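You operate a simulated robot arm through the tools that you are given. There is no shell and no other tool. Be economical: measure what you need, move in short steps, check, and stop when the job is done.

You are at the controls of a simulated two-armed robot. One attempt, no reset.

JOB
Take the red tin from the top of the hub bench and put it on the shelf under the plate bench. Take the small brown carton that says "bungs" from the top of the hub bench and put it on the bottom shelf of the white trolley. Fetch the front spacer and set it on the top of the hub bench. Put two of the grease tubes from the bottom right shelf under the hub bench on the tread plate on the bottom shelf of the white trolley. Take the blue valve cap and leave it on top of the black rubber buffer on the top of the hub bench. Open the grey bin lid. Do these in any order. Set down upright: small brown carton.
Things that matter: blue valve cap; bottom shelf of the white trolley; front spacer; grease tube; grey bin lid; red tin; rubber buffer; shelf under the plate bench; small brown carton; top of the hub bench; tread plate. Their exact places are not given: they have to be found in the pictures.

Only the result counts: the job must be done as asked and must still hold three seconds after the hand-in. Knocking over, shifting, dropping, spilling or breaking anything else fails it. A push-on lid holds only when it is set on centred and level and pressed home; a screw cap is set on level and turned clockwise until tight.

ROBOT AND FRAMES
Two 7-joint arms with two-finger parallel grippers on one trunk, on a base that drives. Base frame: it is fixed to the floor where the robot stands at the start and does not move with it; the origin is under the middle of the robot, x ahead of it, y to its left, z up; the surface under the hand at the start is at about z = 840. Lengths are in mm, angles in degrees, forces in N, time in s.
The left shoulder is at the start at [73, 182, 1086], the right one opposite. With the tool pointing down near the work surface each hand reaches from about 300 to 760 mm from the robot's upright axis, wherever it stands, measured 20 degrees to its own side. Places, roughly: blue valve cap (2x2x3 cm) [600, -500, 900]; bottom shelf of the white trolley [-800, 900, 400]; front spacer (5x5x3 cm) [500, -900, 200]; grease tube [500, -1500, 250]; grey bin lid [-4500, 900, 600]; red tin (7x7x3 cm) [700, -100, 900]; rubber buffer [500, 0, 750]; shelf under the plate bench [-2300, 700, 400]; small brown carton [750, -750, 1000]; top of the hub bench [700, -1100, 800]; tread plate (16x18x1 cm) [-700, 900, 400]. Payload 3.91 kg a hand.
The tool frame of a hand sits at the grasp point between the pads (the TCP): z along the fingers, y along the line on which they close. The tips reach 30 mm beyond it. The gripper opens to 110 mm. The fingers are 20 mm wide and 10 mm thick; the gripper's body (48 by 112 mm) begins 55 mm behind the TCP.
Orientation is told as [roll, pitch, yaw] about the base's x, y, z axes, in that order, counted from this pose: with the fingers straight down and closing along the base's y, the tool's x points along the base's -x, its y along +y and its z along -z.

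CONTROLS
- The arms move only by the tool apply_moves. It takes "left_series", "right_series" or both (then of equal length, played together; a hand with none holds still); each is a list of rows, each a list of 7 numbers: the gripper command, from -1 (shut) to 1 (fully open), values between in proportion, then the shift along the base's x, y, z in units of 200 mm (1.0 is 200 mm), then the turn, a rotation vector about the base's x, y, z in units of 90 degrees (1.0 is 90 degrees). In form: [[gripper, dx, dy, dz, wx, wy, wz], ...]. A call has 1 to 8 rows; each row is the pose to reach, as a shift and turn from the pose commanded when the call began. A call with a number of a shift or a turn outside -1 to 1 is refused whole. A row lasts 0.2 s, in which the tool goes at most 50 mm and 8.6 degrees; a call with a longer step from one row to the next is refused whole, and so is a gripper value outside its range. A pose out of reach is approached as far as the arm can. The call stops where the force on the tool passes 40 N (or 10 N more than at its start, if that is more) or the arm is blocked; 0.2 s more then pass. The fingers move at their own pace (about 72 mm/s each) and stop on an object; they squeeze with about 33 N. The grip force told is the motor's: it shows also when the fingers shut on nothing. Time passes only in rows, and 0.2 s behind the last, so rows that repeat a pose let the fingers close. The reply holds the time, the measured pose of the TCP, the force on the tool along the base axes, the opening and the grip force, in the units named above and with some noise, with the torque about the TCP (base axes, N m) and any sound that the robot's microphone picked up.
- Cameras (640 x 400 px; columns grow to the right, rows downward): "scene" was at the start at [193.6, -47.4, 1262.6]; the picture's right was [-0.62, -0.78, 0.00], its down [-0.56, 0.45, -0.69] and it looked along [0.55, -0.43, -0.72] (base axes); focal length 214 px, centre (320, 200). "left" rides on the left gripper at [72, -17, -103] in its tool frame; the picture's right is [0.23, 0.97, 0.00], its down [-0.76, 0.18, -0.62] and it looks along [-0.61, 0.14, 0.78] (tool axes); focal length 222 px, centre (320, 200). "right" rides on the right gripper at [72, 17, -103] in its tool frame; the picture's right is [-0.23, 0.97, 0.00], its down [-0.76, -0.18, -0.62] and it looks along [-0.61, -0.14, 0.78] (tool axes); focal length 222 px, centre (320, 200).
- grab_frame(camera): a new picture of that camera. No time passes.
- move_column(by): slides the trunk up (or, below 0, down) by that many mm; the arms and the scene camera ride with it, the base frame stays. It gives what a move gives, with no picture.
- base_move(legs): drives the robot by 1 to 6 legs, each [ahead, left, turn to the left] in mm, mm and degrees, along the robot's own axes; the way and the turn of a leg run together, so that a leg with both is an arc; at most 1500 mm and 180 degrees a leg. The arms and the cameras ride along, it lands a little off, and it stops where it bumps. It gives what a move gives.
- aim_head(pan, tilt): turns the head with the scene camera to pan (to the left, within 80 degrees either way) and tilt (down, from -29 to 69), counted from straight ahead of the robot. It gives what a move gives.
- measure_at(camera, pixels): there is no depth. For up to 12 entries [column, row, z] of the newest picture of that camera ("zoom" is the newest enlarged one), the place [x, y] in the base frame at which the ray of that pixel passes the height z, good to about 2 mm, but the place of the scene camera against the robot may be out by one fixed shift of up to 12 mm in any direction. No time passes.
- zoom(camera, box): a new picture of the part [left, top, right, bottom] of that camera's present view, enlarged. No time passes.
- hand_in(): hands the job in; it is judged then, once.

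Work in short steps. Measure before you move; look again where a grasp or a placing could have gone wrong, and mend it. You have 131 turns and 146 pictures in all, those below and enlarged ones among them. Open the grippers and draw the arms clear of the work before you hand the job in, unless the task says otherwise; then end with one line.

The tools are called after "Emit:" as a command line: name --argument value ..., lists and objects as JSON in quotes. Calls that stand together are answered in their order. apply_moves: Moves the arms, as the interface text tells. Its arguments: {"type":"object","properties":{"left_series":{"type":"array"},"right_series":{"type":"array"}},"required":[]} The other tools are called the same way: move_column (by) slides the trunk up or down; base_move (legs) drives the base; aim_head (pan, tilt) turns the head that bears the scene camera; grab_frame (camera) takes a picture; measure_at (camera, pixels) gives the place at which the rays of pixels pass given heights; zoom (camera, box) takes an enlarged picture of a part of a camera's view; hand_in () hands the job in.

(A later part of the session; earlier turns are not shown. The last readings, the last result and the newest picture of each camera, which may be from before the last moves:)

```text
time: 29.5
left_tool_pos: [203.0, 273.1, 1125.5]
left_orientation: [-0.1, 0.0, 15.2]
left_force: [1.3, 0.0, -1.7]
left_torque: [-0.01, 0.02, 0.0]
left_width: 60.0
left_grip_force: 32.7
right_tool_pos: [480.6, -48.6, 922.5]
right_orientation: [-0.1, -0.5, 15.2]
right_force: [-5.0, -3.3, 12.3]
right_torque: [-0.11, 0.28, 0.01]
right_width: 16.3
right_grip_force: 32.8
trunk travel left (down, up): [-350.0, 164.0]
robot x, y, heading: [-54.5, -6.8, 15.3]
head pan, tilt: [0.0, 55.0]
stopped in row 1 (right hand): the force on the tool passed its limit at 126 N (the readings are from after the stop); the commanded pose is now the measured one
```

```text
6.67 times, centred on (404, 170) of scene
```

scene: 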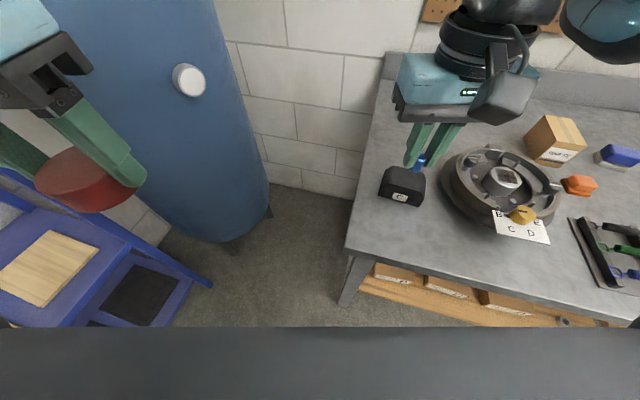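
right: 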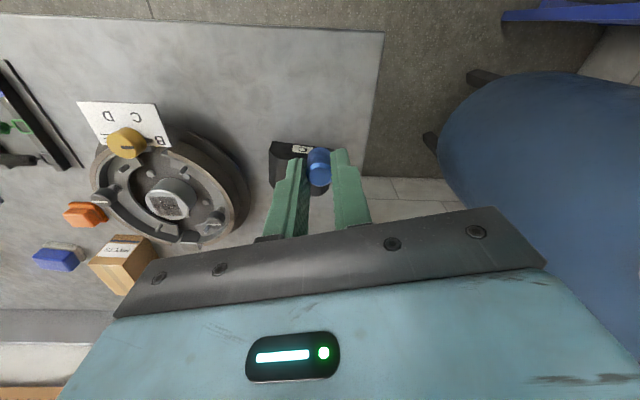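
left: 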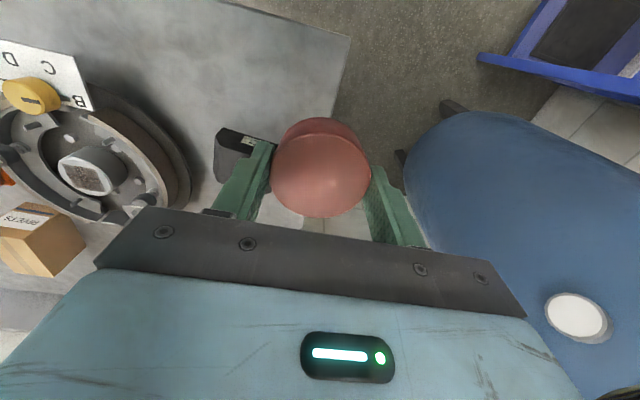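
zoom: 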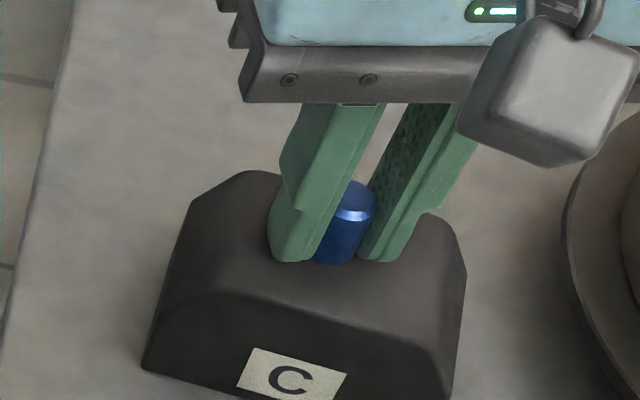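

I mixed up the reference (shifts restart each call); pressed but stopped. Nothing looks displaced. I now open from here and rise.

Emit:
apply_moves --right_series '[[-1, 0, 0, 0.005, 0, 0, 0], [-0.5, 0, 0, 0.005, 0, 0, 0], [-0.3, 0, 0, 0.005, 0, 0, 0], [-0.3, 0, 0, 0.005, 0, 0, 0], [-0.3, 0, 0, 0.1, 0, 0, 0], [-0.3, 0, 0, 0.3, 0, 0, 0], [-0.3, 0, 0, 0.5, 0, 0, 0]]'

Emit:
zoom --camera "scene" --box '[356, 140, 452, 200]'

```text
time: 31.1
left_tool_pos: [203.4, 274.3, 1126.8]
left_orientation: [0.0, 0.0, 15.2]
left_force: [-0.6, 0.9, -0.7]
left_torque: [0.01, 0.01, 0.01]
left_width: 60.2
left_grip_force: 32.9
right_tool_pos: [479.7, -46.7, 1022.3]
right_orientation: [0.0, -0.7, 15.1]
right_force: [-0.1, -0.2, 0.2]
right_torque: [0.0, -0.02, 0.01]
right_width: 38.7
right_grip_force: 0.0
trunk travel left (down, up): [-350.0, 164.0]
robot x, y, heading: [-61.5, -3.5, 15.1]
head pan, tilt: [0.0, 55.0]
```

```text
6.67 times, centred on (404, 170) of scene
```

zoom: 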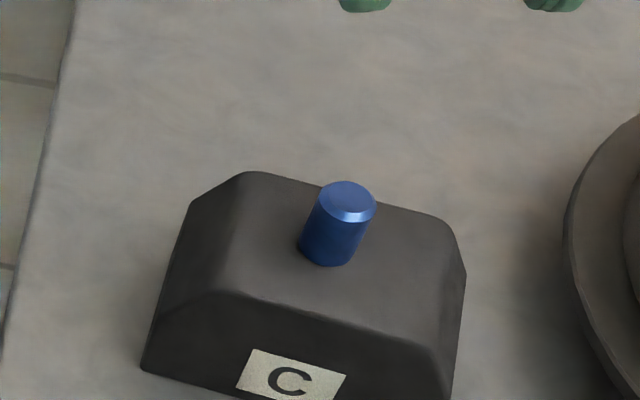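

Cap stands upright on the buffer. I raise the right hand, turn back straight and drive right to y≈-610 for the carton and the under-bench view.

Emit:
apply_moves --right_series '[[1, -0.1, 0, 0.2, 0, 0, 0], [1, -0.2, 0, 0.4, 0, 0, 0]]'

Emit:
base_move --legs '[[0, 0, -15], [0, -610, 0], [80, 0, 0]]'

Emit:
aim_head --pan -20 --tilt 50

Emit:
grab_frame --camera "scene"

Emit:
grab_frame --camera "right"

```text
time: 31.7
left_tool_pos: [203.8, 274.6, 1126.0]
left_orientation: [-0.1, 0.0, 15.2]
left_force: [-0.1, 0.2, -1.3]
left_torque: [0.01, -0.01, -0.01]
left_width: 60.1
left_grip_force: 33.5
right_tool_pos: [442.8, -48.5, 1104.5]
right_orientation: [-0.1, -0.5, 15.2]
right_force: [-0.3, 0.2, -0.2]
right_torque: [0.0, 0.03, 0.01]
right_width: 109.8
right_grip_force: 0.0
trunk travel left (down, up): [-350.0, 164.0]
robot x, y, heading: [-60.3, -2.0, 15.3]
head pan, tilt: [0.0, 55.0]
```

```text
time: 39.1
left_tool_pos: [348.3, -429.5, 1124.8]
left_orientation: [-0.1, 0.1, -0.3]
left_force: [0.1, 0.1, -2.3]
left_torque: [0.01, 0.04, -0.02]
left_width: 60.1
left_grip_force: 33.2
right_tool_pos: [492.2, -803.9, 1104.5]
right_orientation: [-0.1, -0.6, -0.2]
right_force: [0.4, 0.1, -1.0]
right_torque: [0.01, 0.01, 0.01]
right_width: 110.1
right_grip_force: 0.1
trunk travel left (down, up): [-350.0, 164.0]
robot x, y, heading: [19.0, -623.5, -0.4]
head pan, tilt: [0.0, 55.0]
```

```text
time: 40.0
left_tool_pos: [347.4, -429.5, 1125.7]
left_orientation: [-0.2, 0.0, -0.3]
left_force: [0.0, 0.8, -1.2]
left_torque: [0.0, -0.04, 0.0]
left_width: 60.1
left_grip_force: 32.9
right_tool_pos: [492.2, -804.4, 1104.3]
right_orientation: [-0.1, -0.5, -0.3]
right_force: [0.7, 0.3, -0.4]
right_torque: [0.01, -0.01, 0.03]
right_width: 109.8
right_grip_force: 0.0
trunk travel left (down, up): [-350.0, 164.0]
robot x, y, heading: [20.3, -623.7, -0.6]
head pan, tilt: [-20.0, 50.0]
```

```text
110 pictures are left
```

scene: 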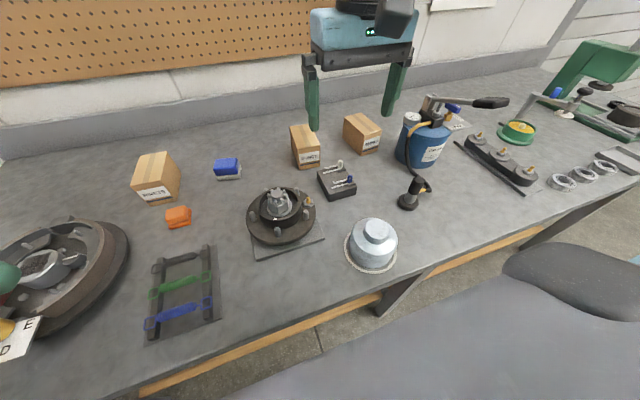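

```text
109 pictures are left
```

right: 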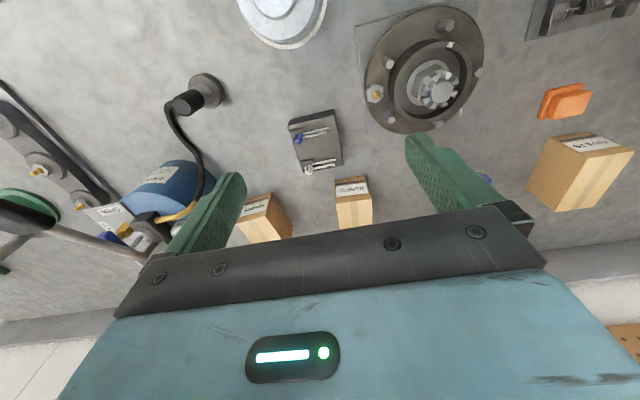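

I zoom the right view to confirm the BUNGS carton.

Emit:
zoom --camera "right" --box '[232, 160, 392, 260]'

Emit:
zoom --camera "scene" --box '[256, 100, 416, 200]'

```text
4.00 times, centred on (312, 210) of right
```

zoom: 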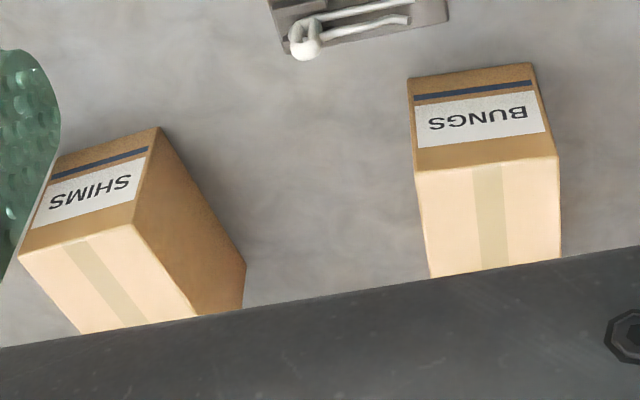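

```text
4.00 times, centred on (336, 150) of scene
```

zoom: 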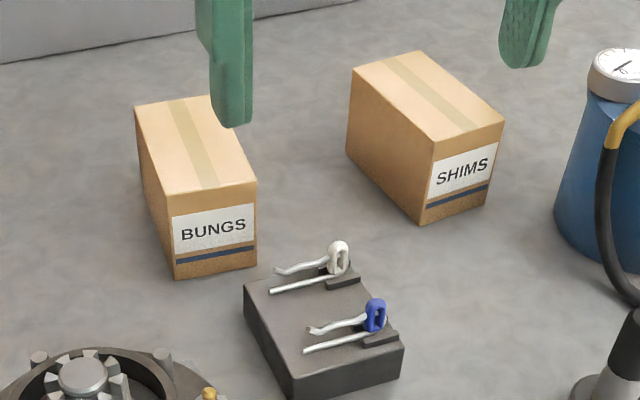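

Emit:
measure_at --camera "zoom" --pixels '[[175, 278, 840], [257, 264, 840], [171, 193, 890], [171, 193, 900], [171, 193, 910], [256, 182, 900], [136, 107, 900], [205, 97, 900]]'

Emit:
measure_at --camera "right" --pixels '[[334, 179.5, 840], [364.5, 176, 840], [336, 202, 890], [336, 202, 900], [336, 202, 910], [371, 199, 900], [339.5, 229, 900], [372, 225, 900]]'

```text
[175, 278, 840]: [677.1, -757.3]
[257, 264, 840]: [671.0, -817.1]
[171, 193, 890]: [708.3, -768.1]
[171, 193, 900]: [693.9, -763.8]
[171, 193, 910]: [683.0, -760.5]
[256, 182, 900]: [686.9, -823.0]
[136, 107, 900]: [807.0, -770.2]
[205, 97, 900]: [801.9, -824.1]
```

```text
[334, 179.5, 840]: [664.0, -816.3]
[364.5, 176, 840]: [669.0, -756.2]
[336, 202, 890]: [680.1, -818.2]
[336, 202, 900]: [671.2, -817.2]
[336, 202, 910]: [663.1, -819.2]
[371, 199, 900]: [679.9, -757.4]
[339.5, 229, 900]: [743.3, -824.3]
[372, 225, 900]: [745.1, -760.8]
```

BUNGS carton: front x≈667, y −816…−756, top z≈909, yaw ≈−5°, centre ≈(723,−791). I move above it.

Emit:
apply_moves --right_series '[[1, 0.22, 0, -0.05, 0, 0, -0.02], [1, 0.44, 0.02, -0.1, 0, 0, -0.04], [1, 0.66, 0.04, -0.15, 0, 0, -0.052], [1, 0.88, 0.06, -0.2, 0, 0, -0.052], [1, 1.0, 0.07, -0.3, 0, 0, -0.052], [1, 1.0, 0.07, -0.45, 0, 0, -0.052]]'

Emit:
grab_frame --camera "right"

```text
time: 41.4
left_tool_pos: [347.6, -429.1, 1126.4]
left_orientation: [-0.1, -0.1, -0.3]
left_force: [-0.1, -0.1, -1.5]
left_torque: [-0.01, -0.01, -0.02]
left_width: 60.2
left_grip_force: 32.6
right_tool_pos: [587.8, -836.2, 1074.1]
right_orientation: [0.1, -0.6, -5.2]
right_force: [-0.2, -0.2, 0.7]
right_torque: [-0.01, 0.0, 0.0]
right_width: 110.1
right_grip_force: 0.1
right hand out of reach, approached as far as the arm can: row 2, 3, 4, 5, 6
trunk travel left (down, up): [-350.0, 164.0]
robot x, y, heading: [18.6, -625.0, -0.3]
head pan, tilt: [-20.0, 50.0]
```

```text
106 pictures are left
```

right: 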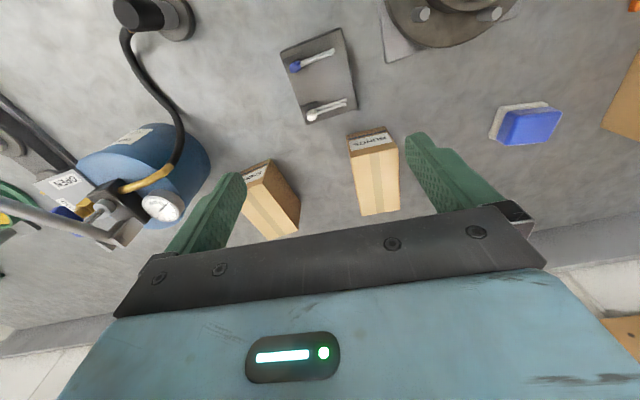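

Reach shortens at this height; I lower first, then go forward.

Emit:
apply_moves --right_series '[[1, 0, 0.1, -0.2, 0, 0, 0], [1, 0, 0.2, -0.4, 0, 0, 0], [1, 0.2, 0.23, -0.48, 0, 0, 0], [1, 0.4, 0.23, -0.53, 0, 0, 0], [1, 0.6, 0.23, -0.55, 0, 0, 0]]'

Emit:
grab_frame --camera "right"

```text
time: 42.6
left_tool_pos: [350.4, -431.7, 1123.7]
left_orientation: [-0.1, 0.1, -0.3]
left_force: [0.7, -0.2, -1.5]
left_torque: [0.04, 0.04, 0.0]
left_width: 59.7
left_grip_force: 33.1
right_tool_pos: [621.3, -845.3, 946.9]
right_orientation: [0.0, -0.5, -5.0]
right_force: [0.3, -0.1, -0.2]
right_torque: [0.02, 0.04, -0.01]
right_width: 109.9
right_grip_force: 0.1
right hand out of reach, approached as far as the arm can: row 1, 2, 3, 4, 5
trunk travel left (down, up): [-350.0, 164.0]
robot x, y, heading: [18.5, -624.7, -0.0]
head pan, tilt: [-20.0, 50.0]
```

```text
105 pictures are left
```

right: 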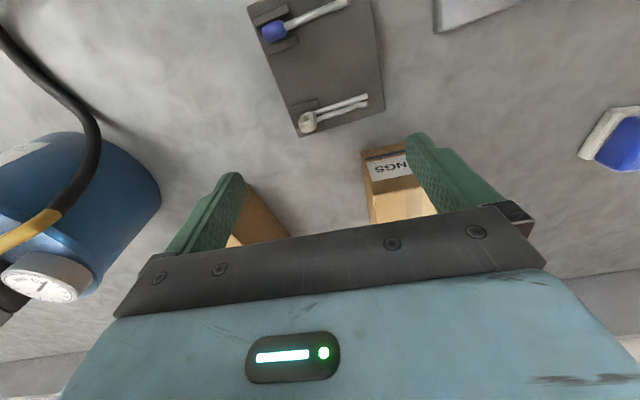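

The right arm seems caught at a joint limit in this posture. I retract it to its starting posture (relative 330,-434, z 1100) and try again from there.

Emit:
apply_moves --right_series '[[1, -0.1, 0, 0.2, 0, 0, 0.02], [1, -0.25, -0.1, 0.38, 0, 0, 0.04], [1, -0.4, -0.25, 0.5, 0, 0, 0.055], [1, -0.55, -0.4, 0.6, 0, 0, 0.055], [1, -0.75, -0.5, 0.65, 0, 0, 0.055], [1, -0.95, -0.6, 0.7, 0, 0, 0.055]]'

Emit:
apply_moves --right_series '[[1, -0.2, -0.1, 0, 0, 0, 0], [1, -0.35, -0.25, 0.05, 0, 0, 0], [1, -0.4, -0.4, 0.07, 0, 0, 0], [1, -0.4, -0.5, 0.07, 0, 0, 0]]'

```text
refused: row 2 steps farther than a row can; nothing moved
```

```text
time: 43.6
left_tool_pos: [348.6, -430.1, 1125.9]
left_orientation: [0.0, -0.1, -0.3]
left_force: [0.3, 0.0, -0.9]
left_torque: [0.01, -0.02, -0.03]
left_width: 59.9
left_grip_force: 32.8
right_tool_pos: [536.1, -944.7, 963.9]
right_orientation: [0.0, -0.5, -4.9]
right_force: [-0.5, -0.2, -0.2]
right_torque: [0.0, -0.01, -0.01]
right_width: 110.1
right_grip_force: 0.0
trunk travel left (down, up): [-350.0, 164.0]
robot x, y, heading: [16.3, -623.6, -0.4]
head pan, tilt: [-20.0, 50.0]
```

Emit:
apply_moves --right_series '[[1, -0.1, -0.05, 0.2, 0, 0, 0.02], [1, -0.22, -0.12, 0.38, 0, 0, 0.04], [1, -0.38, -0.22, 0.5, 0, 0, 0.055], [1, -0.56, -0.3, 0.6, 0, 0, 0.055], [1, -0.75, -0.4, 0.66, 0, 0, 0.055], [1, -0.93, -0.5, 0.68, 0, 0, 0.055], [1, -0.93, -0.57, 0.68, 0, 0, 0.055]]'

Emit:
base_move --legs '[[0, 70, 0], [10, 0, 0]]'

Emit:
apply_moves --right_series '[[1, 0.15, 0.07, -0.15, 0, 0, 0], [1, 0.3, 0.14, -0.3, 0, 0, 0], [1, 0.48, 0.22, -0.42, 0, 0, 0], [1, 0.66, 0.3, -0.52, 0, 0, 0], [1, 0.84, 0.38, -0.62, 0, 0, 0], [1, 0.99, 0.46, -0.72, 0, 0, 0]]'

Emit:
grab_frame --camera "right"

```text
time: 45.2
left_tool_pos: [348.0, -430.5, 1125.3]
left_orientation: [-0.1, 0.2, -0.4]
left_force: [0.9, 0.5, -1.2]
left_torque: [0.0, 0.0, -0.01]
left_width: 59.9
left_grip_force: 32.9
right_tool_pos: [351.5, -1056.4, 1104.8]
right_orientation: [0.0, -0.4, 0.1]
right_force: [0.6, 0.4, 0.0]
right_torque: [0.01, -0.01, 0.03]
right_width: 109.9
right_grip_force: 0.0
trunk travel left (down, up): [-350.0, 164.0]
robot x, y, heading: [19.0, -624.8, -0.4]
head pan, tilt: [-20.0, 50.0]
```

```text
time: 46.8
left_tool_pos: [357.1, -360.7, 1125.8]
left_orientation: [-0.1, 0.0, -0.3]
left_force: [-0.2, 0.9, -0.7]
left_torque: [0.03, 0.01, 0.01]
left_width: 60.0
left_grip_force: 33.3
right_tool_pos: [361.4, -988.1, 1104.6]
right_orientation: [0.0, -0.6, -0.1]
right_force: [0.5, -0.1, -0.4]
right_torque: [0.01, -0.01, -0.01]
right_width: 109.9
right_grip_force: 0.0
trunk travel left (down, up): [-350.0, 164.0]
robot x, y, heading: [27.7, -557.1, -0.2]
head pan, tilt: [-20.0, 50.0]
```

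```text
time: 48.2
left_tool_pos: [357.5, -360.8, 1125.4]
left_orientation: [0.0, 0.1, -0.3]
left_force: [1.2, -0.4, -2.5]
left_torque: [0.03, 0.01, 0.03]
left_width: 60.0
left_grip_force: 32.7
right_tool_pos: [564.0, -897.0, 958.6]
right_orientation: [0.0, -0.6, 0.0]
right_force: [-0.6, 0.4, 0.3]
right_torque: [-0.02, 0.02, -0.01]
right_width: 110.1
right_grip_force: 0.0
trunk travel left (down, up): [-350.0, 164.0]
robot x, y, heading: [28.9, -559.7, -0.4]
head pan, tilt: [-20.0, 50.0]
```

```text
104 pictures are left
```

right: 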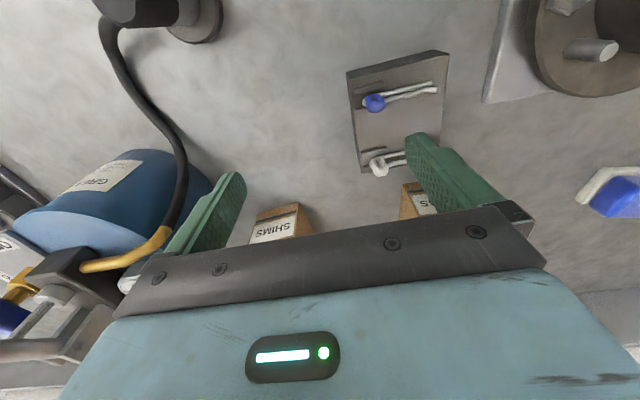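

Good reach now. I slide to above the carton (≈715,-790) at z≈965.

Emit:
apply_moves --right_series '[[1, 0.1, 0.15, 0.05, 0, 0, -0.02], [1, 0.25, 0.32, 0.05, 0, 0, -0.04], [1, 0.42, 0.45, 0.03, 0, 0, -0.052], [1, 0.6, 0.53, 0.02, 0, 0, -0.052], [1, 0.75, 0.53, 0.01, 0, 0, -0.052]]'

Emit:
grab_frame --camera "right"

```text
time: 49.4
left_tool_pos: [358.9, -359.5, 1126.4]
left_orientation: [-0.1, 0.0, -0.3]
left_force: [-0.2, 0.0, -0.6]
left_torque: [0.0, -0.01, 0.0]
left_width: 60.0
left_grip_force: 33.3
right_tool_pos: [656.7, -808.4, 961.9]
right_orientation: [-0.1, -0.5, -4.8]
right_force: [-0.1, -0.2, -0.5]
right_torque: [0.0, 0.05, -0.02]
right_width: 110.1
right_grip_force: 0.1
right hand out of reach, approached as far as the arm can: row 4, 5
trunk travel left (down, up): [-350.0, 164.0]
robot x, y, heading: [27.5, -558.4, -0.2]
head pan, tilt: [-20.0, 50.0]
```

```text
103 pictures are left
```

right: 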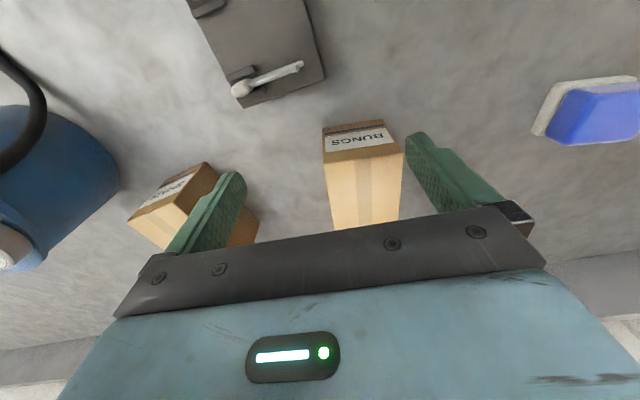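

I centre in y, descend to z≈885 just short of the carton, then go forward straddling it.

Emit:
apply_moves --right_series '[[1, -0.05, 0.08, -0.05, 0, 0, 0], [1, -0.05, 0.09, -0.2, 0, 0, 0], [1, -0.05, 0.09, -0.38, 0, 0, 0], [1, 0.1, 0.09, -0.39, 0, 0, 0], [1, 0.2, 0.08, -0.39, 0, 0, 0], [1, 0.3, 0.07, -0.39, 0, 0, 0]]'

Emit:
grab_frame --camera "right"

```text
time: 50.8
left_tool_pos: [356.6, -360.9, 1125.1]
left_orientation: [0.0, -0.1, -0.3]
left_force: [0.4, -0.1, -0.7]
left_torque: [0.02, 0.0, 0.0]
left_width: 60.2
left_grip_force: 32.5
right_tool_pos: [653.5, -797.2, 877.2]
right_orientation: [0.0, -0.6, -4.8]
right_force: [-0.1, 0.0, 0.0]
right_torque: [0.0, -0.04, -0.03]
right_width: 110.1
right_grip_force: 0.0
right hand out of reach, approached as far as the arm can: row 4, 5, 6
trunk travel left (down, up): [-350.0, 164.0]
robot x, y, heading: [33.6, -556.0, -0.1]
head pan, tilt: [-20.0, 50.0]
```

```text
102 pictures are left
```

right: 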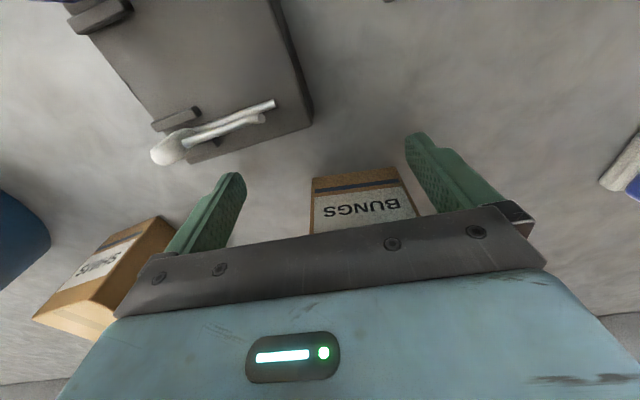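

Still short by ~60 mm. I check the gap between the base and the bench before driving ahead.

Emit:
aim_head --pan 0 --tilt 69

Emit:
grab_frame --camera "scene"

Emit:
measure_at --camera "scene" --pixels '[[320, 300, 840], [320, 300, 300], [320, 380, 300], [320, 380, 0], [320, 250, 840], [320, 350, 500], [320, 399, 700]]'

```text
time: 51.6
left_tool_pos: [357.5, -360.0, 1125.1]
left_orientation: [-0.1, 0.1, -0.3]
left_force: [0.8, 0.1, -1.2]
left_torque: [-0.02, -0.01, 0.04]
left_width: 60.0
left_grip_force: 33.6
right_tool_pos: [653.4, -797.1, 877.8]
right_orientation: [-0.1, -0.6, -4.7]
right_force: [-0.7, 0.3, 0.5]
right_torque: [0.01, 0.04, 0.02]
right_width: 110.0
right_grip_force: 0.0
trunk travel left (down, up): [-350.0, 164.0]
robot x, y, heading: [25.8, -557.5, -0.1]
head pan, tilt: [0.0, 68.8]
```

```text
101 pictures are left
```

scene: 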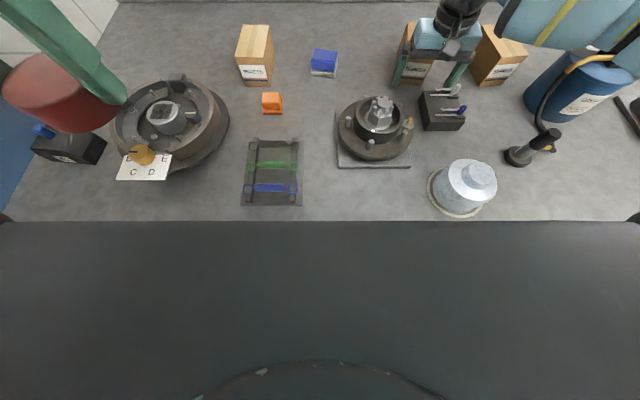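

```text
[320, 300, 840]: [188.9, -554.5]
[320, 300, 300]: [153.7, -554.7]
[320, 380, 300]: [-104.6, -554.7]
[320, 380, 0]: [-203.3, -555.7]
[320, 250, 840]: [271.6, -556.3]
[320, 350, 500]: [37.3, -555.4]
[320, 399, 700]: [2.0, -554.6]
```

I can't see the gap, and grasp tilt depends on the destination shelves. I'll survey those first: retract the right hand, back off and turn left to look at trolley and plate bench.

Emit:
apply_moves --right_series '[[1, 0, 0, 0.2, 0, 0, 0.02], [1, -0.05, -0.05, 0.43, 0, 0, 0.04], [1, -0.2, -0.1, 0.6, 0, 0, 0.05], [1, -0.4, -0.2, 0.7, 0, 0, 0.05], [1, -0.6, -0.3, 0.8, 0, 0, 0.05], [1, -0.8, -0.4, 0.9, 0, 0, 0.05], [1, -1.0, -0.5, 0.95, 0, 0, 0.05]]'

Emit:
base_move --legs '[[-350, 0, 0], [0, 0, 110]]'

Emit:
aim_head --pan 0 --tilt 20

Emit:
grab_frame --camera "scene"

Emit:
aim_head --pan 60 --tilt 20

Emit:
grab_frame --camera "scene"

```text
time: 53.2
left_tool_pos: [356.1, -361.0, 1126.3]
left_orientation: [0.0, 0.0, -0.3]
left_force: [-0.3, -1.2, -0.9]
left_torque: [0.0, -0.04, -0.01]
left_width: 59.7
left_grip_force: 33.1
right_tool_pos: [450.8, -897.0, 1067.6]
right_orientation: [0.0, -0.7, -0.1]
right_force: [-1.0, -0.2, 0.3]
right_torque: [0.01, -0.01, -0.02]
right_width: 109.7
right_grip_force: 0.0
trunk travel left (down, up): [-350.0, 164.0]
robot x, y, heading: [27.0, -555.9, -0.2]
head pan, tilt: [0.0, 68.8]
```

```text
time: 60.1
left_tool_pos: [-614.0, -307.3, 1125.1]
left_orientation: [-0.1, 0.1, 108.5]
left_force: [-0.8, -0.4, -0.1]
left_torque: [0.0, 0.0, -0.02]
left_width: 59.9
left_grip_force: 32.3
right_tool_pos: [-137.5, -44.0, 1068.5]
right_orientation: [-0.1, -0.8, 108.6]
right_force: [-0.5, -0.5, 0.4]
right_torque: [0.0, 0.01, 0.0]
right_width: 109.9
right_grip_force: 0.0
trunk travel left (down, up): [-350.0, 164.0]
robot x, y, heading: [-323.8, -553.6, 108.8]
head pan, tilt: [0.0, 68.8]
```

```text
time: 61.2
left_tool_pos: [-613.2, -307.1, 1126.2]
left_orientation: [-0.2, 0.0, 108.5]
left_force: [0.1, -0.2, -0.3]
left_torque: [0.0, 0.02, -0.01]
left_width: 59.8
left_grip_force: 33.0
right_tool_pos: [-137.3, -43.9, 1067.7]
right_orientation: [-0.1, -0.5, 108.6]
right_force: [-0.4, -0.4, 0.6]
right_torque: [-0.01, 0.01, 0.01]
right_width: 109.6
right_grip_force: 0.1
trunk travel left (down, up): [-350.0, 164.0]
robot x, y, heading: [-320.5, -555.2, 108.5]
head pan, tilt: [0.0, 20.0]
```

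```text
100 pictures are left
```

scene: 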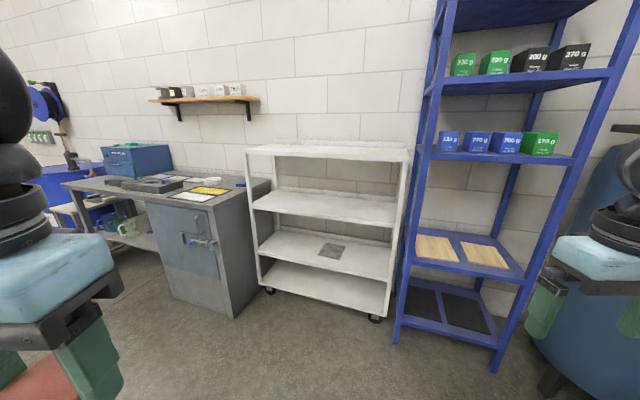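

```text
time: 62.5
left_tool_pos: [-613.8, -307.6, 1126.7]
left_orientation: [-0.1, 0.0, 108.5]
left_force: [0.1, -0.5, -1.3]
left_torque: [0.02, -0.02, -0.03]
left_width: 60.2
left_grip_force: 32.9
right_tool_pos: [-138.9, -43.0, 1068.2]
right_orientation: [-0.1, -0.6, 108.6]
right_force: [0.0, 0.4, 0.0]
right_torque: [-0.03, 0.02, 0.01]
right_width: 110.1
right_grip_force: 0.0
trunk travel left (down, up): [-350.0, 164.0]
robot x, y, heading: [-321.8, -556.7, 108.9]
head pan, tilt: [60.0, 20.0]
```

```text
99 pictures are left
```

scene: 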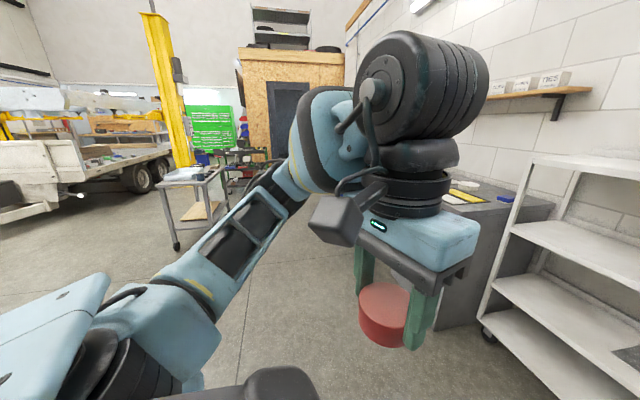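

I turn the head back and zoom on the trolley and the plate bench.

Emit:
aim_head --pan 0 --tilt 20

Emit:
zoom --camera "scene" --box '[220, 130, 428, 330]'

Emit:
zoom --camera "scene" --box '[30, 130, 270, 290]'

Emit:
measure_at --camera "scene" --pixels '[[333, 250, 400], [268, 288, 0], [375, 318, 0], [237, 317, 0], [268, 248, 400], [390, 283, 400], [130, 240, 400], [333, 250, 300], [500, 370, 0], [395, 342, 0]]'

```text
time: 63.8
left_tool_pos: [-613.6, -307.1, 1125.7]
left_orientation: [-0.2, 0.0, 108.5]
left_force: [0.6, 0.1, -0.7]
left_torque: [-0.04, -0.01, -0.01]
left_width: 60.1
left_grip_force: 33.1
right_tool_pos: [-137.9, -42.6, 1067.9]
right_orientation: [-0.2, -0.7, 108.6]
right_force: [0.6, 1.2, -0.4]
right_torque: [0.0, -0.02, 0.0]
right_width: 110.1
right_grip_force: 0.1
trunk travel left (down, up): [-350.0, 164.0]
robot x, y, heading: [-321.8, -552.2, 108.6]
head pan, tilt: [0.0, 20.0]
```

```text
2.00 times, centred on (324, 230) of scene
```

zoom: 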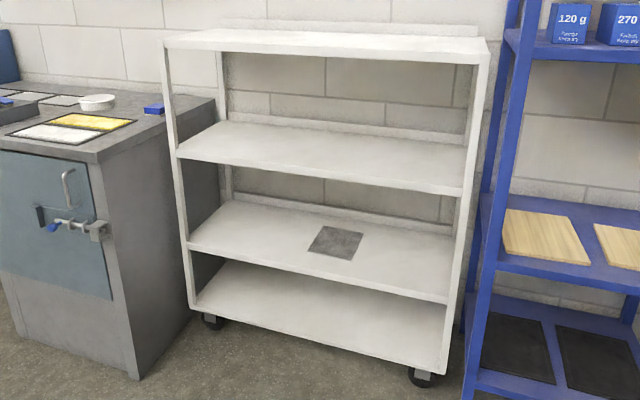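

```text
2.50 times, centred on (150, 210) of scene
```

zoom: 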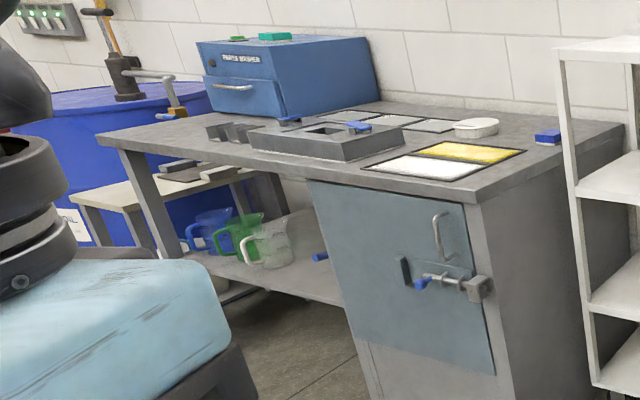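

```text
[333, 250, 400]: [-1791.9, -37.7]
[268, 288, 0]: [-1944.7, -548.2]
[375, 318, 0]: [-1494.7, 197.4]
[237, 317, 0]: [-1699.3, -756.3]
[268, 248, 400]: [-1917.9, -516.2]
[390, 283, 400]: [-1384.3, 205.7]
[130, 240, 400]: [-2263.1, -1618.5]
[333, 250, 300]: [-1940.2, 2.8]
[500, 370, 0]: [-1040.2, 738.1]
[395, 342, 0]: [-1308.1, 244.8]
```

The measurement used the older frame; I grab a fresh one and measure.

Emit:
grab_frame --camera "scene"

Emit:
measure_at --camera "scene" --pixels '[[333, 250, 400], [268, 290, 0], [375, 319, 0], [237, 317, 0], [268, 248, 400], [390, 281, 400], [330, 250, 450], [262, 260, 400], [333, 250, 350], [495, 370, 0], [394, 342, 0], [113, 262, 0]]'

```text
96 pictures are left
```

scene: 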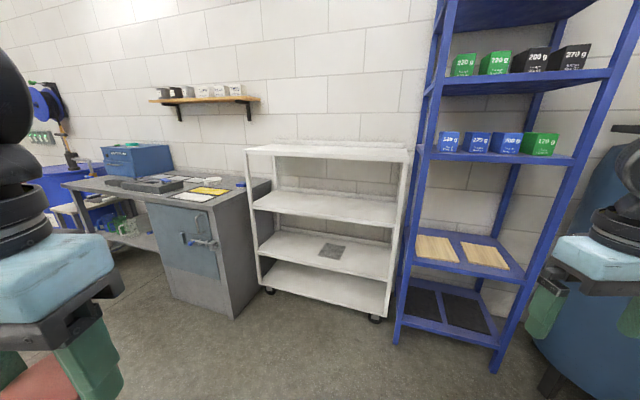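

```text
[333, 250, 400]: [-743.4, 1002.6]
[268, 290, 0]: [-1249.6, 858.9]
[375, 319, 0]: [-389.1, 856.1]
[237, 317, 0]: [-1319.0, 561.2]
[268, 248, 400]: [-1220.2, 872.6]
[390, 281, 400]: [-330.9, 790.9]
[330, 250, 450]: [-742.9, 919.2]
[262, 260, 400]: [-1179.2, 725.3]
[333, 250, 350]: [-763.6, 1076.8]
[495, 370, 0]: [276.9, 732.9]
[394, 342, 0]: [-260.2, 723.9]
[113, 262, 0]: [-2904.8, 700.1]
```

Emit:
measure_at --camera "scene" --pixels '[[257.5, 252.5, 300], [257.5, 252.5, 350], [257.5, 252.5, 400], [257.5, 252.5, 450], [260.5, 282.5, 100], [260.5, 282.5, 150], [260.5, 282.5, 200], [252, 208, 700], [252, 208, 800], [247, 150, 1100], [247, 150, 1050], [343, 243, 400]]'

Emit:
zoom --camera "scene" --box '[250, 220, 410, 320]'

```text
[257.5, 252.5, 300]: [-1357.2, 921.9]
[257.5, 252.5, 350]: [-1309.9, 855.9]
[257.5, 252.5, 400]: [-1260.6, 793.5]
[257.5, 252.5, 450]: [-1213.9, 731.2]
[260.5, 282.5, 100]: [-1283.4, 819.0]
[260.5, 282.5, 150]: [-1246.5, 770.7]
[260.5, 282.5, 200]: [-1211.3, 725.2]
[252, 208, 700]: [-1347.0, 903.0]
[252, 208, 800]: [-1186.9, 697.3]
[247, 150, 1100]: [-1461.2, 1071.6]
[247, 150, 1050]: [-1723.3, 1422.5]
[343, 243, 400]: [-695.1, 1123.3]
```

```text
4.00 times, centred on (330, 270) of scene
```

zoom: 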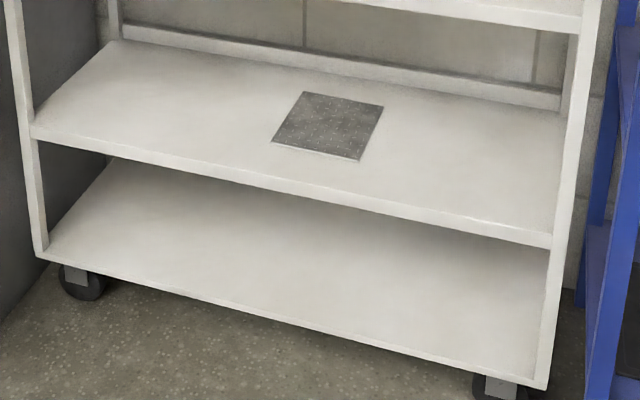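

Front plane y≈800: tread plate level is z≈400, so that is the named bottom shelf (clearance to the next ≈750). Plate bench front y≈560, open shelf at x≈-1900…-2700. I drive there with the tin.

Emit:
base_move --legs '[[0, 0, -18.6], [300, 0, 0], [0, 1500, 0], [0, 350, 0]]'

Emit:
aim_head --pan 0 --tilt 35

Emit:
grab_frame --camera "scene"

```text
time: 83.0
left_tool_pos: [-2341.1, 147.9, 1126.4]
left_orientation: [-0.1, 0.0, 86.7]
left_force: [-0.6, -0.9, -0.8]
left_torque: [-0.01, 0.02, 0.0]
left_width: 60.1
left_grip_force: 32.7
right_tool_pos: [-1800.7, 215.7, 1067.6]
right_orientation: [-0.1, -0.6, 86.6]
right_force: [-0.1, 0.6, 0.1]
right_torque: [0.01, 0.02, 0.0]
right_width: 109.7
right_grip_force: 0.1
trunk travel left (down, up): [-350.0, 164.0]
robot x, y, heading: [-2166.4, -192.6, 86.6]
head pan, tilt: [0.0, 20.0]
```

```text
time: 83.8
left_tool_pos: [-2341.7, 150.3, 1125.8]
left_orientation: [-0.1, 0.0, 86.6]
left_force: [-0.4, 0.3, -0.8]
left_torque: [0.0, 0.02, -0.01]
left_width: 60.4
left_grip_force: 32.2
right_tool_pos: [-1801.0, 216.5, 1067.9]
right_orientation: [-0.1, -0.5, 86.7]
right_force: [-0.3, -0.2, 0.0]
right_torque: [0.01, 0.02, -0.04]
right_width: 110.0
right_grip_force: 0.0
trunk travel left (down, up): [-350.0, 164.0]
robot x, y, heading: [-2165.2, -189.2, 87.0]
head pan, tilt: [0.0, 35.0]
```

```text
94 pictures are left
```

scene: 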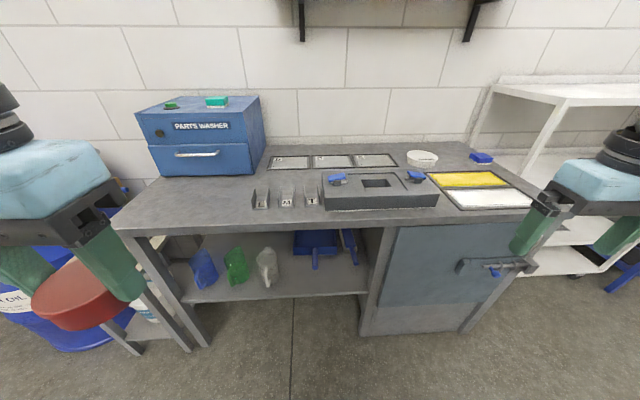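

The open shelf shows free space near (325,280), right of the jugs. I measure.

Emit:
measure_at --camera "scene" --pixels '[[325, 280, 400], [195, 300, 400], [365, 291, 400], [280, 283, 400], [330, 268, 400], [365, 333, 0], [205, 345, 0], [125, 232, 850], [380, 225, 850], [330, 268, 350], [195, 300, 350], [365, 291, 350]]'

Emit:
zoom --camera "scene" --box '[170, 220, 394, 360]'

```text
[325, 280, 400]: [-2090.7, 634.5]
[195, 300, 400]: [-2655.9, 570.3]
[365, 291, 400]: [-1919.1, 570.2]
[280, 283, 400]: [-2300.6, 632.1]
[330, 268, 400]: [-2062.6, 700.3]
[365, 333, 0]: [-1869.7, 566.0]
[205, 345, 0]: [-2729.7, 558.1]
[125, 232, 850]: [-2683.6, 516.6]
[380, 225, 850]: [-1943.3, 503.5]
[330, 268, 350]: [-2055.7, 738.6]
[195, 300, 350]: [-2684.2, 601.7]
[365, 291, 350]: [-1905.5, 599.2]
```

```text
2.86 times, centred on (282, 290) of scene
```

zoom: 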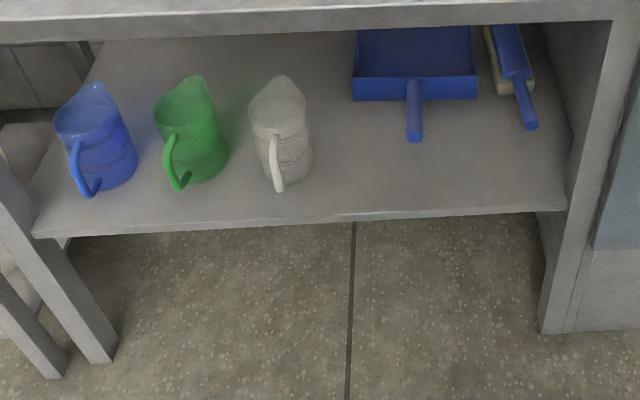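

Free spot ≈ (-2110, 610), shelf z≈395; bench-top edge y≈510. I lower the trunk, square up, and shift right so the left hand faces the spot.

Emit:
move_column --by -350

Emit:
base_move --legs '[[0, 0, 3.2], [0, -190, 0]]'

Emit:
apply_moves --left_series '[[-1, 0, 0.15, -0.2, 0, 0, 0], [-1, 0, 0.3, -0.4, 0, 0, 0], [-1, 0, 0.45, -0.6, 0, 0, 0], [-1, 0, 0.6, -0.8, 0, 0, 0], [-1, 0, 0.7, -1.0, 0, 0, 0]]' --right_series '[[1, 0, -0.15, 0, 0, 0, 0], [1, 0, -0.3, 0, 0, 0, 0], [1, 0, -0.45, 0, 0, 0, 0], [1, 0, -0.5, 0, 0, 0, 0], [1, 0, -0.5, 0, 0, 0, 0]]'

Emit:
aim_head --pan 10 --tilt 35

Emit:
grab_frame --camera "scene"

```text
time: 87.2
left_tool_pos: [-2339.7, 147.9, 775.9]
left_orientation: [-0.1, 0.0, 86.6]
left_force: [2.1, 8.2, -2.9]
left_torque: [-0.84, 0.23, 0.51]
left_width: 60.1
left_grip_force: 33.0
right_tool_pos: [-1800.4, 215.8, 718.2]
right_orientation: [-0.2, -0.6, 86.7]
right_force: [0.2, -0.1, -0.8]
right_torque: [0.02, 0.04, 0.01]
right_width: 109.9
right_grip_force: 0.0
trunk travel left (down, up): [0.0, 514.0]
robot x, y, heading: [-2159.7, -192.9, 86.6]
head pan, tilt: [0.0, 35.0]
```

```text
time: 89.9
left_tool_pos: [-2170.6, 138.1, 776.2]
left_orientation: [0.0, 0.0, 89.9]
left_force: [0.2, 8.1, -4.8]
left_torque: [-0.68, 0.29, 0.44]
left_width: 60.0
left_grip_force: 33.0
right_tool_pos: [-1635.4, 235.0, 719.2]
right_orientation: [-0.1, -0.5, 89.8]
right_force: [0.9, 0.1, 0.7]
right_torque: [0.0, 0.02, 0.04]
right_width: 110.2
right_grip_force: 0.0
trunk travel left (down, up): [0.0, 514.0]
robot x, y, heading: [-1970.7, -189.8, 89.8]
head pan, tilt: [0.0, 35.0]
```

```text
time: 91.1
left_tool_pos: [-2171.6, 280.6, 575.5]
left_orientation: [0.0, -0.1, 89.7]
left_force: [-0.3, 0.6, -0.7]
left_torque: [0.02, 0.0, 0.01]
left_width: 60.0
left_grip_force: 33.0
right_tool_pos: [-1633.3, 137.1, 721.7]
right_orientation: [0.0, -0.6, 90.0]
right_force: [-0.1, 0.9, -0.2]
right_torque: [-0.03, 0.01, 0.03]
right_width: 110.0
right_grip_force: 0.0
right hand out of reach, approached as far as the arm can: row 4, 5
trunk travel left (down, up): [0.0, 514.0]
robot x, y, heading: [-1972.7, -191.5, 90.0]
head pan, tilt: [0.0, 35.0]
```

```text
time: 91.8
left_tool_pos: [-2172.2, 280.4, 575.6]
left_orientation: [-0.2, 0.0, 89.8]
left_force: [0.0, -0.2, -1.3]
left_torque: [0.04, -0.04, 0.0]
left_width: 59.9
left_grip_force: 32.6
right_tool_pos: [-1633.0, 136.5, 721.2]
right_orientation: [0.0, -0.6, 89.9]
right_force: [0.1, 1.3, 0.3]
right_torque: [0.01, 0.02, 0.01]
right_width: 110.1
right_grip_force: 0.0
trunk travel left (down, up): [0.0, 514.0]
robot x, y, heading: [-1971.3, -191.3, 89.5]
head pan, tilt: [10.0, 35.0]
```

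```text
92 pictures are left
```

scene: 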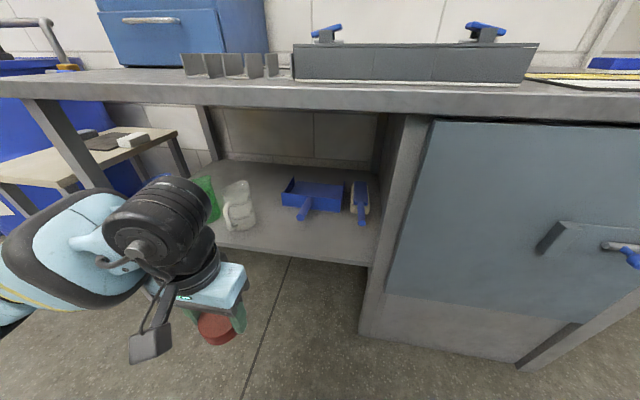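

Emit:
measure_at --camera "scene" --pixels '[[301, 220, 400], [362, 225, 400], [240, 231, 400], [255, 220, 400], [300, 255, 400], [365, 263, 400], [270, 237, 400], [325, 243, 400], [250, 90, 850], [300, 255, 380]]'

Emit:
zoom --camera "scene" --box '[160, 150, 400, 300]'

Emit:
grab_frame --camera "left"

```text
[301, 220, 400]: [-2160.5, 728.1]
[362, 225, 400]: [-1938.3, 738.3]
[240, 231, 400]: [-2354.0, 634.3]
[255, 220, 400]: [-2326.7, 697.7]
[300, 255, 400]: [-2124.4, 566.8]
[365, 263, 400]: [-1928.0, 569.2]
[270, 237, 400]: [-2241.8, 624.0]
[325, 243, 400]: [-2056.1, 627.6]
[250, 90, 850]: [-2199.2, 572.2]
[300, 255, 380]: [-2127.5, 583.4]
```

```text
2.67 times, centred on (280, 225) of scene
```

zoom: 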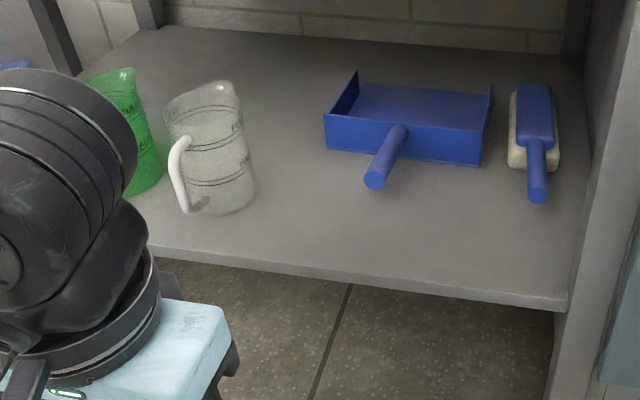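

```text
90 pictures are left
```

left: 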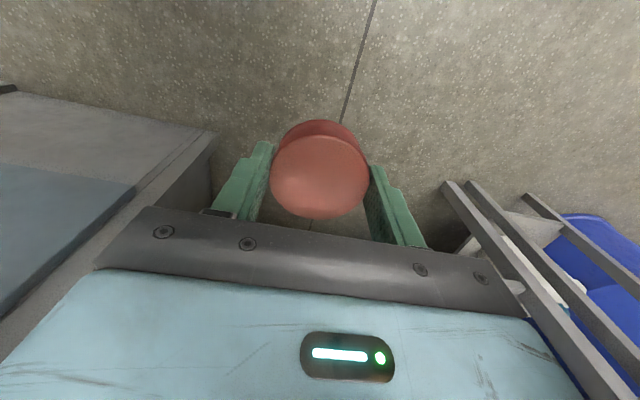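

Target (-2090, 630), clear of handle tip (-2160,728) and jug. I lower the hand to z≈470, drive right 80, ahead 240.

Emit:
apply_moves --left_series '[[-1, 0, 0, -0.2, 0, 0, 0], [-1, 0, 0, -0.4, 0, 0, 0], [-1, 0, 0, -0.52, 0, 0, 0]]'

Emit:
base_move --legs '[[0, -82, 0], [240, 0, 0]]'

Emit:
grab_frame --camera "scene"

Emit:
grab_frame --camera "left"

```text
time: 92.6
left_tool_pos: [-2169.5, 279.5, 470.3]
left_orientation: [0.0, 0.1, 89.8]
left_force: [-0.4, -0.6, -0.3]
left_torque: [-0.03, -0.01, 0.01]
left_width: 60.2
left_grip_force: 32.6
right_tool_pos: [-1632.8, 138.4, 722.9]
right_orientation: [0.0, -0.4, 89.8]
right_force: [-0.8, -0.2, -0.7]
right_torque: [0.01, 0.05, 0.01]
right_width: 110.1
right_grip_force: 0.1
trunk travel left (down, up): [0.0, 514.0]
robot x, y, heading: [-1974.4, -192.1, 89.9]
head pan, tilt: [10.0, 35.0]
```

```text
time: 95.3
left_tool_pos: [-2085.6, 509.6, 470.6]
left_orientation: [-0.1, 0.1, 89.9]
left_force: [-0.7, 1.0, -1.0]
left_torque: [0.01, 0.0, -0.02]
left_width: 60.2
left_grip_force: 32.8
right_tool_pos: [-1550.2, 368.7, 722.3]
right_orientation: [0.0, -0.5, 89.8]
right_force: [-0.3, 0.6, 0.5]
right_torque: [-0.01, 0.01, 0.02]
right_width: 109.8
right_grip_force: 0.2
trunk travel left (down, up): [0.0, 514.0]
robot x, y, heading: [-1890.0, 37.7, 89.9]
head pan, tilt: [10.0, 35.0]
```

```text
89 pictures are left
```

scene: 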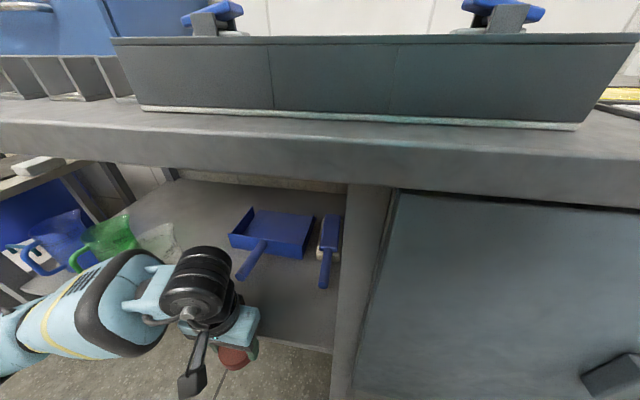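

```text
88 pictures are left
```

left: 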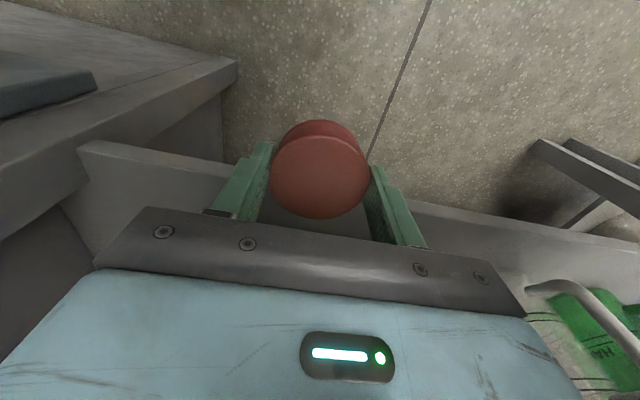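

I measure the shelf's front edge in the left view.

Emit:
measure_at --camera "left" --pixels '[[150, 150, 400], [500, 213, 400], [500, 235, 400], [600, 238, 400]]'

Emit:
apply_moves --left_series '[[-1, 0, 0.2, 0, 0, 0, 0], [-1, 0, 0.4, 0, 0, 0, 0], [-1, 0, 0.58, 0, 0, 0, 0], [-1, 0, 0.58, 0, 0, 0, 0]]'

Emit:
grab_frame --camera "left"

Emit:
grab_frame --camera "scene"

```text
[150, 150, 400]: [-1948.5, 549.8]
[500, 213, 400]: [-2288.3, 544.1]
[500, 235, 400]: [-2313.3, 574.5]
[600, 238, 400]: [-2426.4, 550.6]
```

```text
time: 96.3
left_tool_pos: [-2087.3, 624.3, 468.5]
left_orientation: [0.0, 0.1, 89.8]
left_force: [0.7, 0.1, -1.5]
left_torque: [0.02, -0.02, 0.01]
left_width: 60.0
left_grip_force: 32.8
right_tool_pos: [-1549.8, 367.6, 720.7]
right_orientation: [0.0, -0.5, 89.9]
right_force: [0.7, -0.2, 0.0]
right_torque: [0.04, -0.01, -0.01]
right_width: 109.9
right_grip_force: 0.0
trunk travel left (down, up): [0.0, 514.0]
robot x, y, heading: [-1889.9, 38.9, 89.8]
head pan, tilt: [10.0, 35.0]
```

```text
87 pictures are left
```

left: 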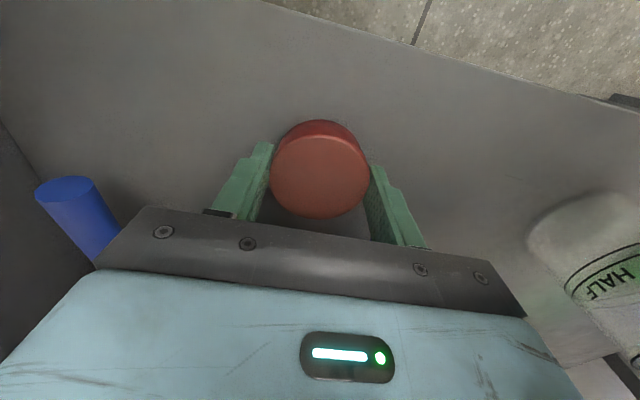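

```text
86 pictures are left
```

scene: 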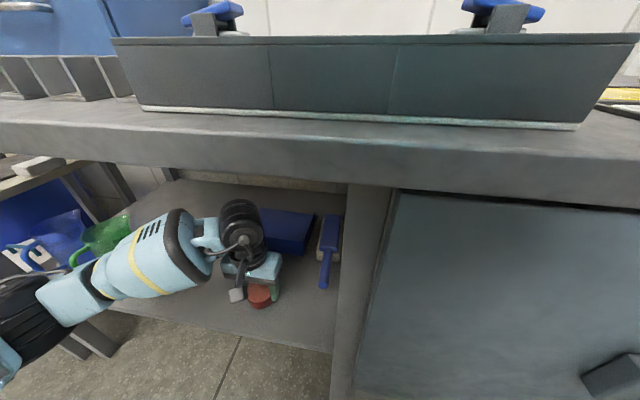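

All clear. I lower to the shelf slowly until contact.

Emit:
apply_moves --left_series '[[-1, 0, 0, -0.1, 0, 0, 0], [-1, 0, 0, -0.14, 0, 0, 0], [-1, 0, 0, -0.16, 0, 0, 0], [-1, 0, 0, -0.18, 0, 0, 0], [-1, 0, 0, -0.2, 0, 0, 0], [-1, 0, 0, -0.22, 0, 0, 0], [-1, 0, 0, -0.24, 0, 0, 0]]'

```text
time: 96.9
left_tool_pos: [-2085.3, 625.5, 455.6]
left_orientation: [-0.4, -0.9, 89.9]
left_force: [0.7, -5.1, 14.1]
left_torque: [-0.25, 0.41, 0.1]
left_width: 59.9
left_grip_force: 33.5
right_tool_pos: [-1549.9, 367.0, 721.5]
right_orientation: [0.0, -0.7, 90.0]
right_force: [-0.2, -0.2, 0.6]
right_torque: [-0.01, 0.01, 0.02]
right_width: 110.0
right_grip_force: 0.0
trunk travel left (down, up): [0.0, 514.0]
robot x, y, heading: [-1886.1, 39.4, 89.8]
head pan, tilt: [10.0, 35.0]
stopped in row 2 (left hand): the force on the tool passed its limit at 48 N (the readings are from after the stop); the commanded pose is now the measured one
```

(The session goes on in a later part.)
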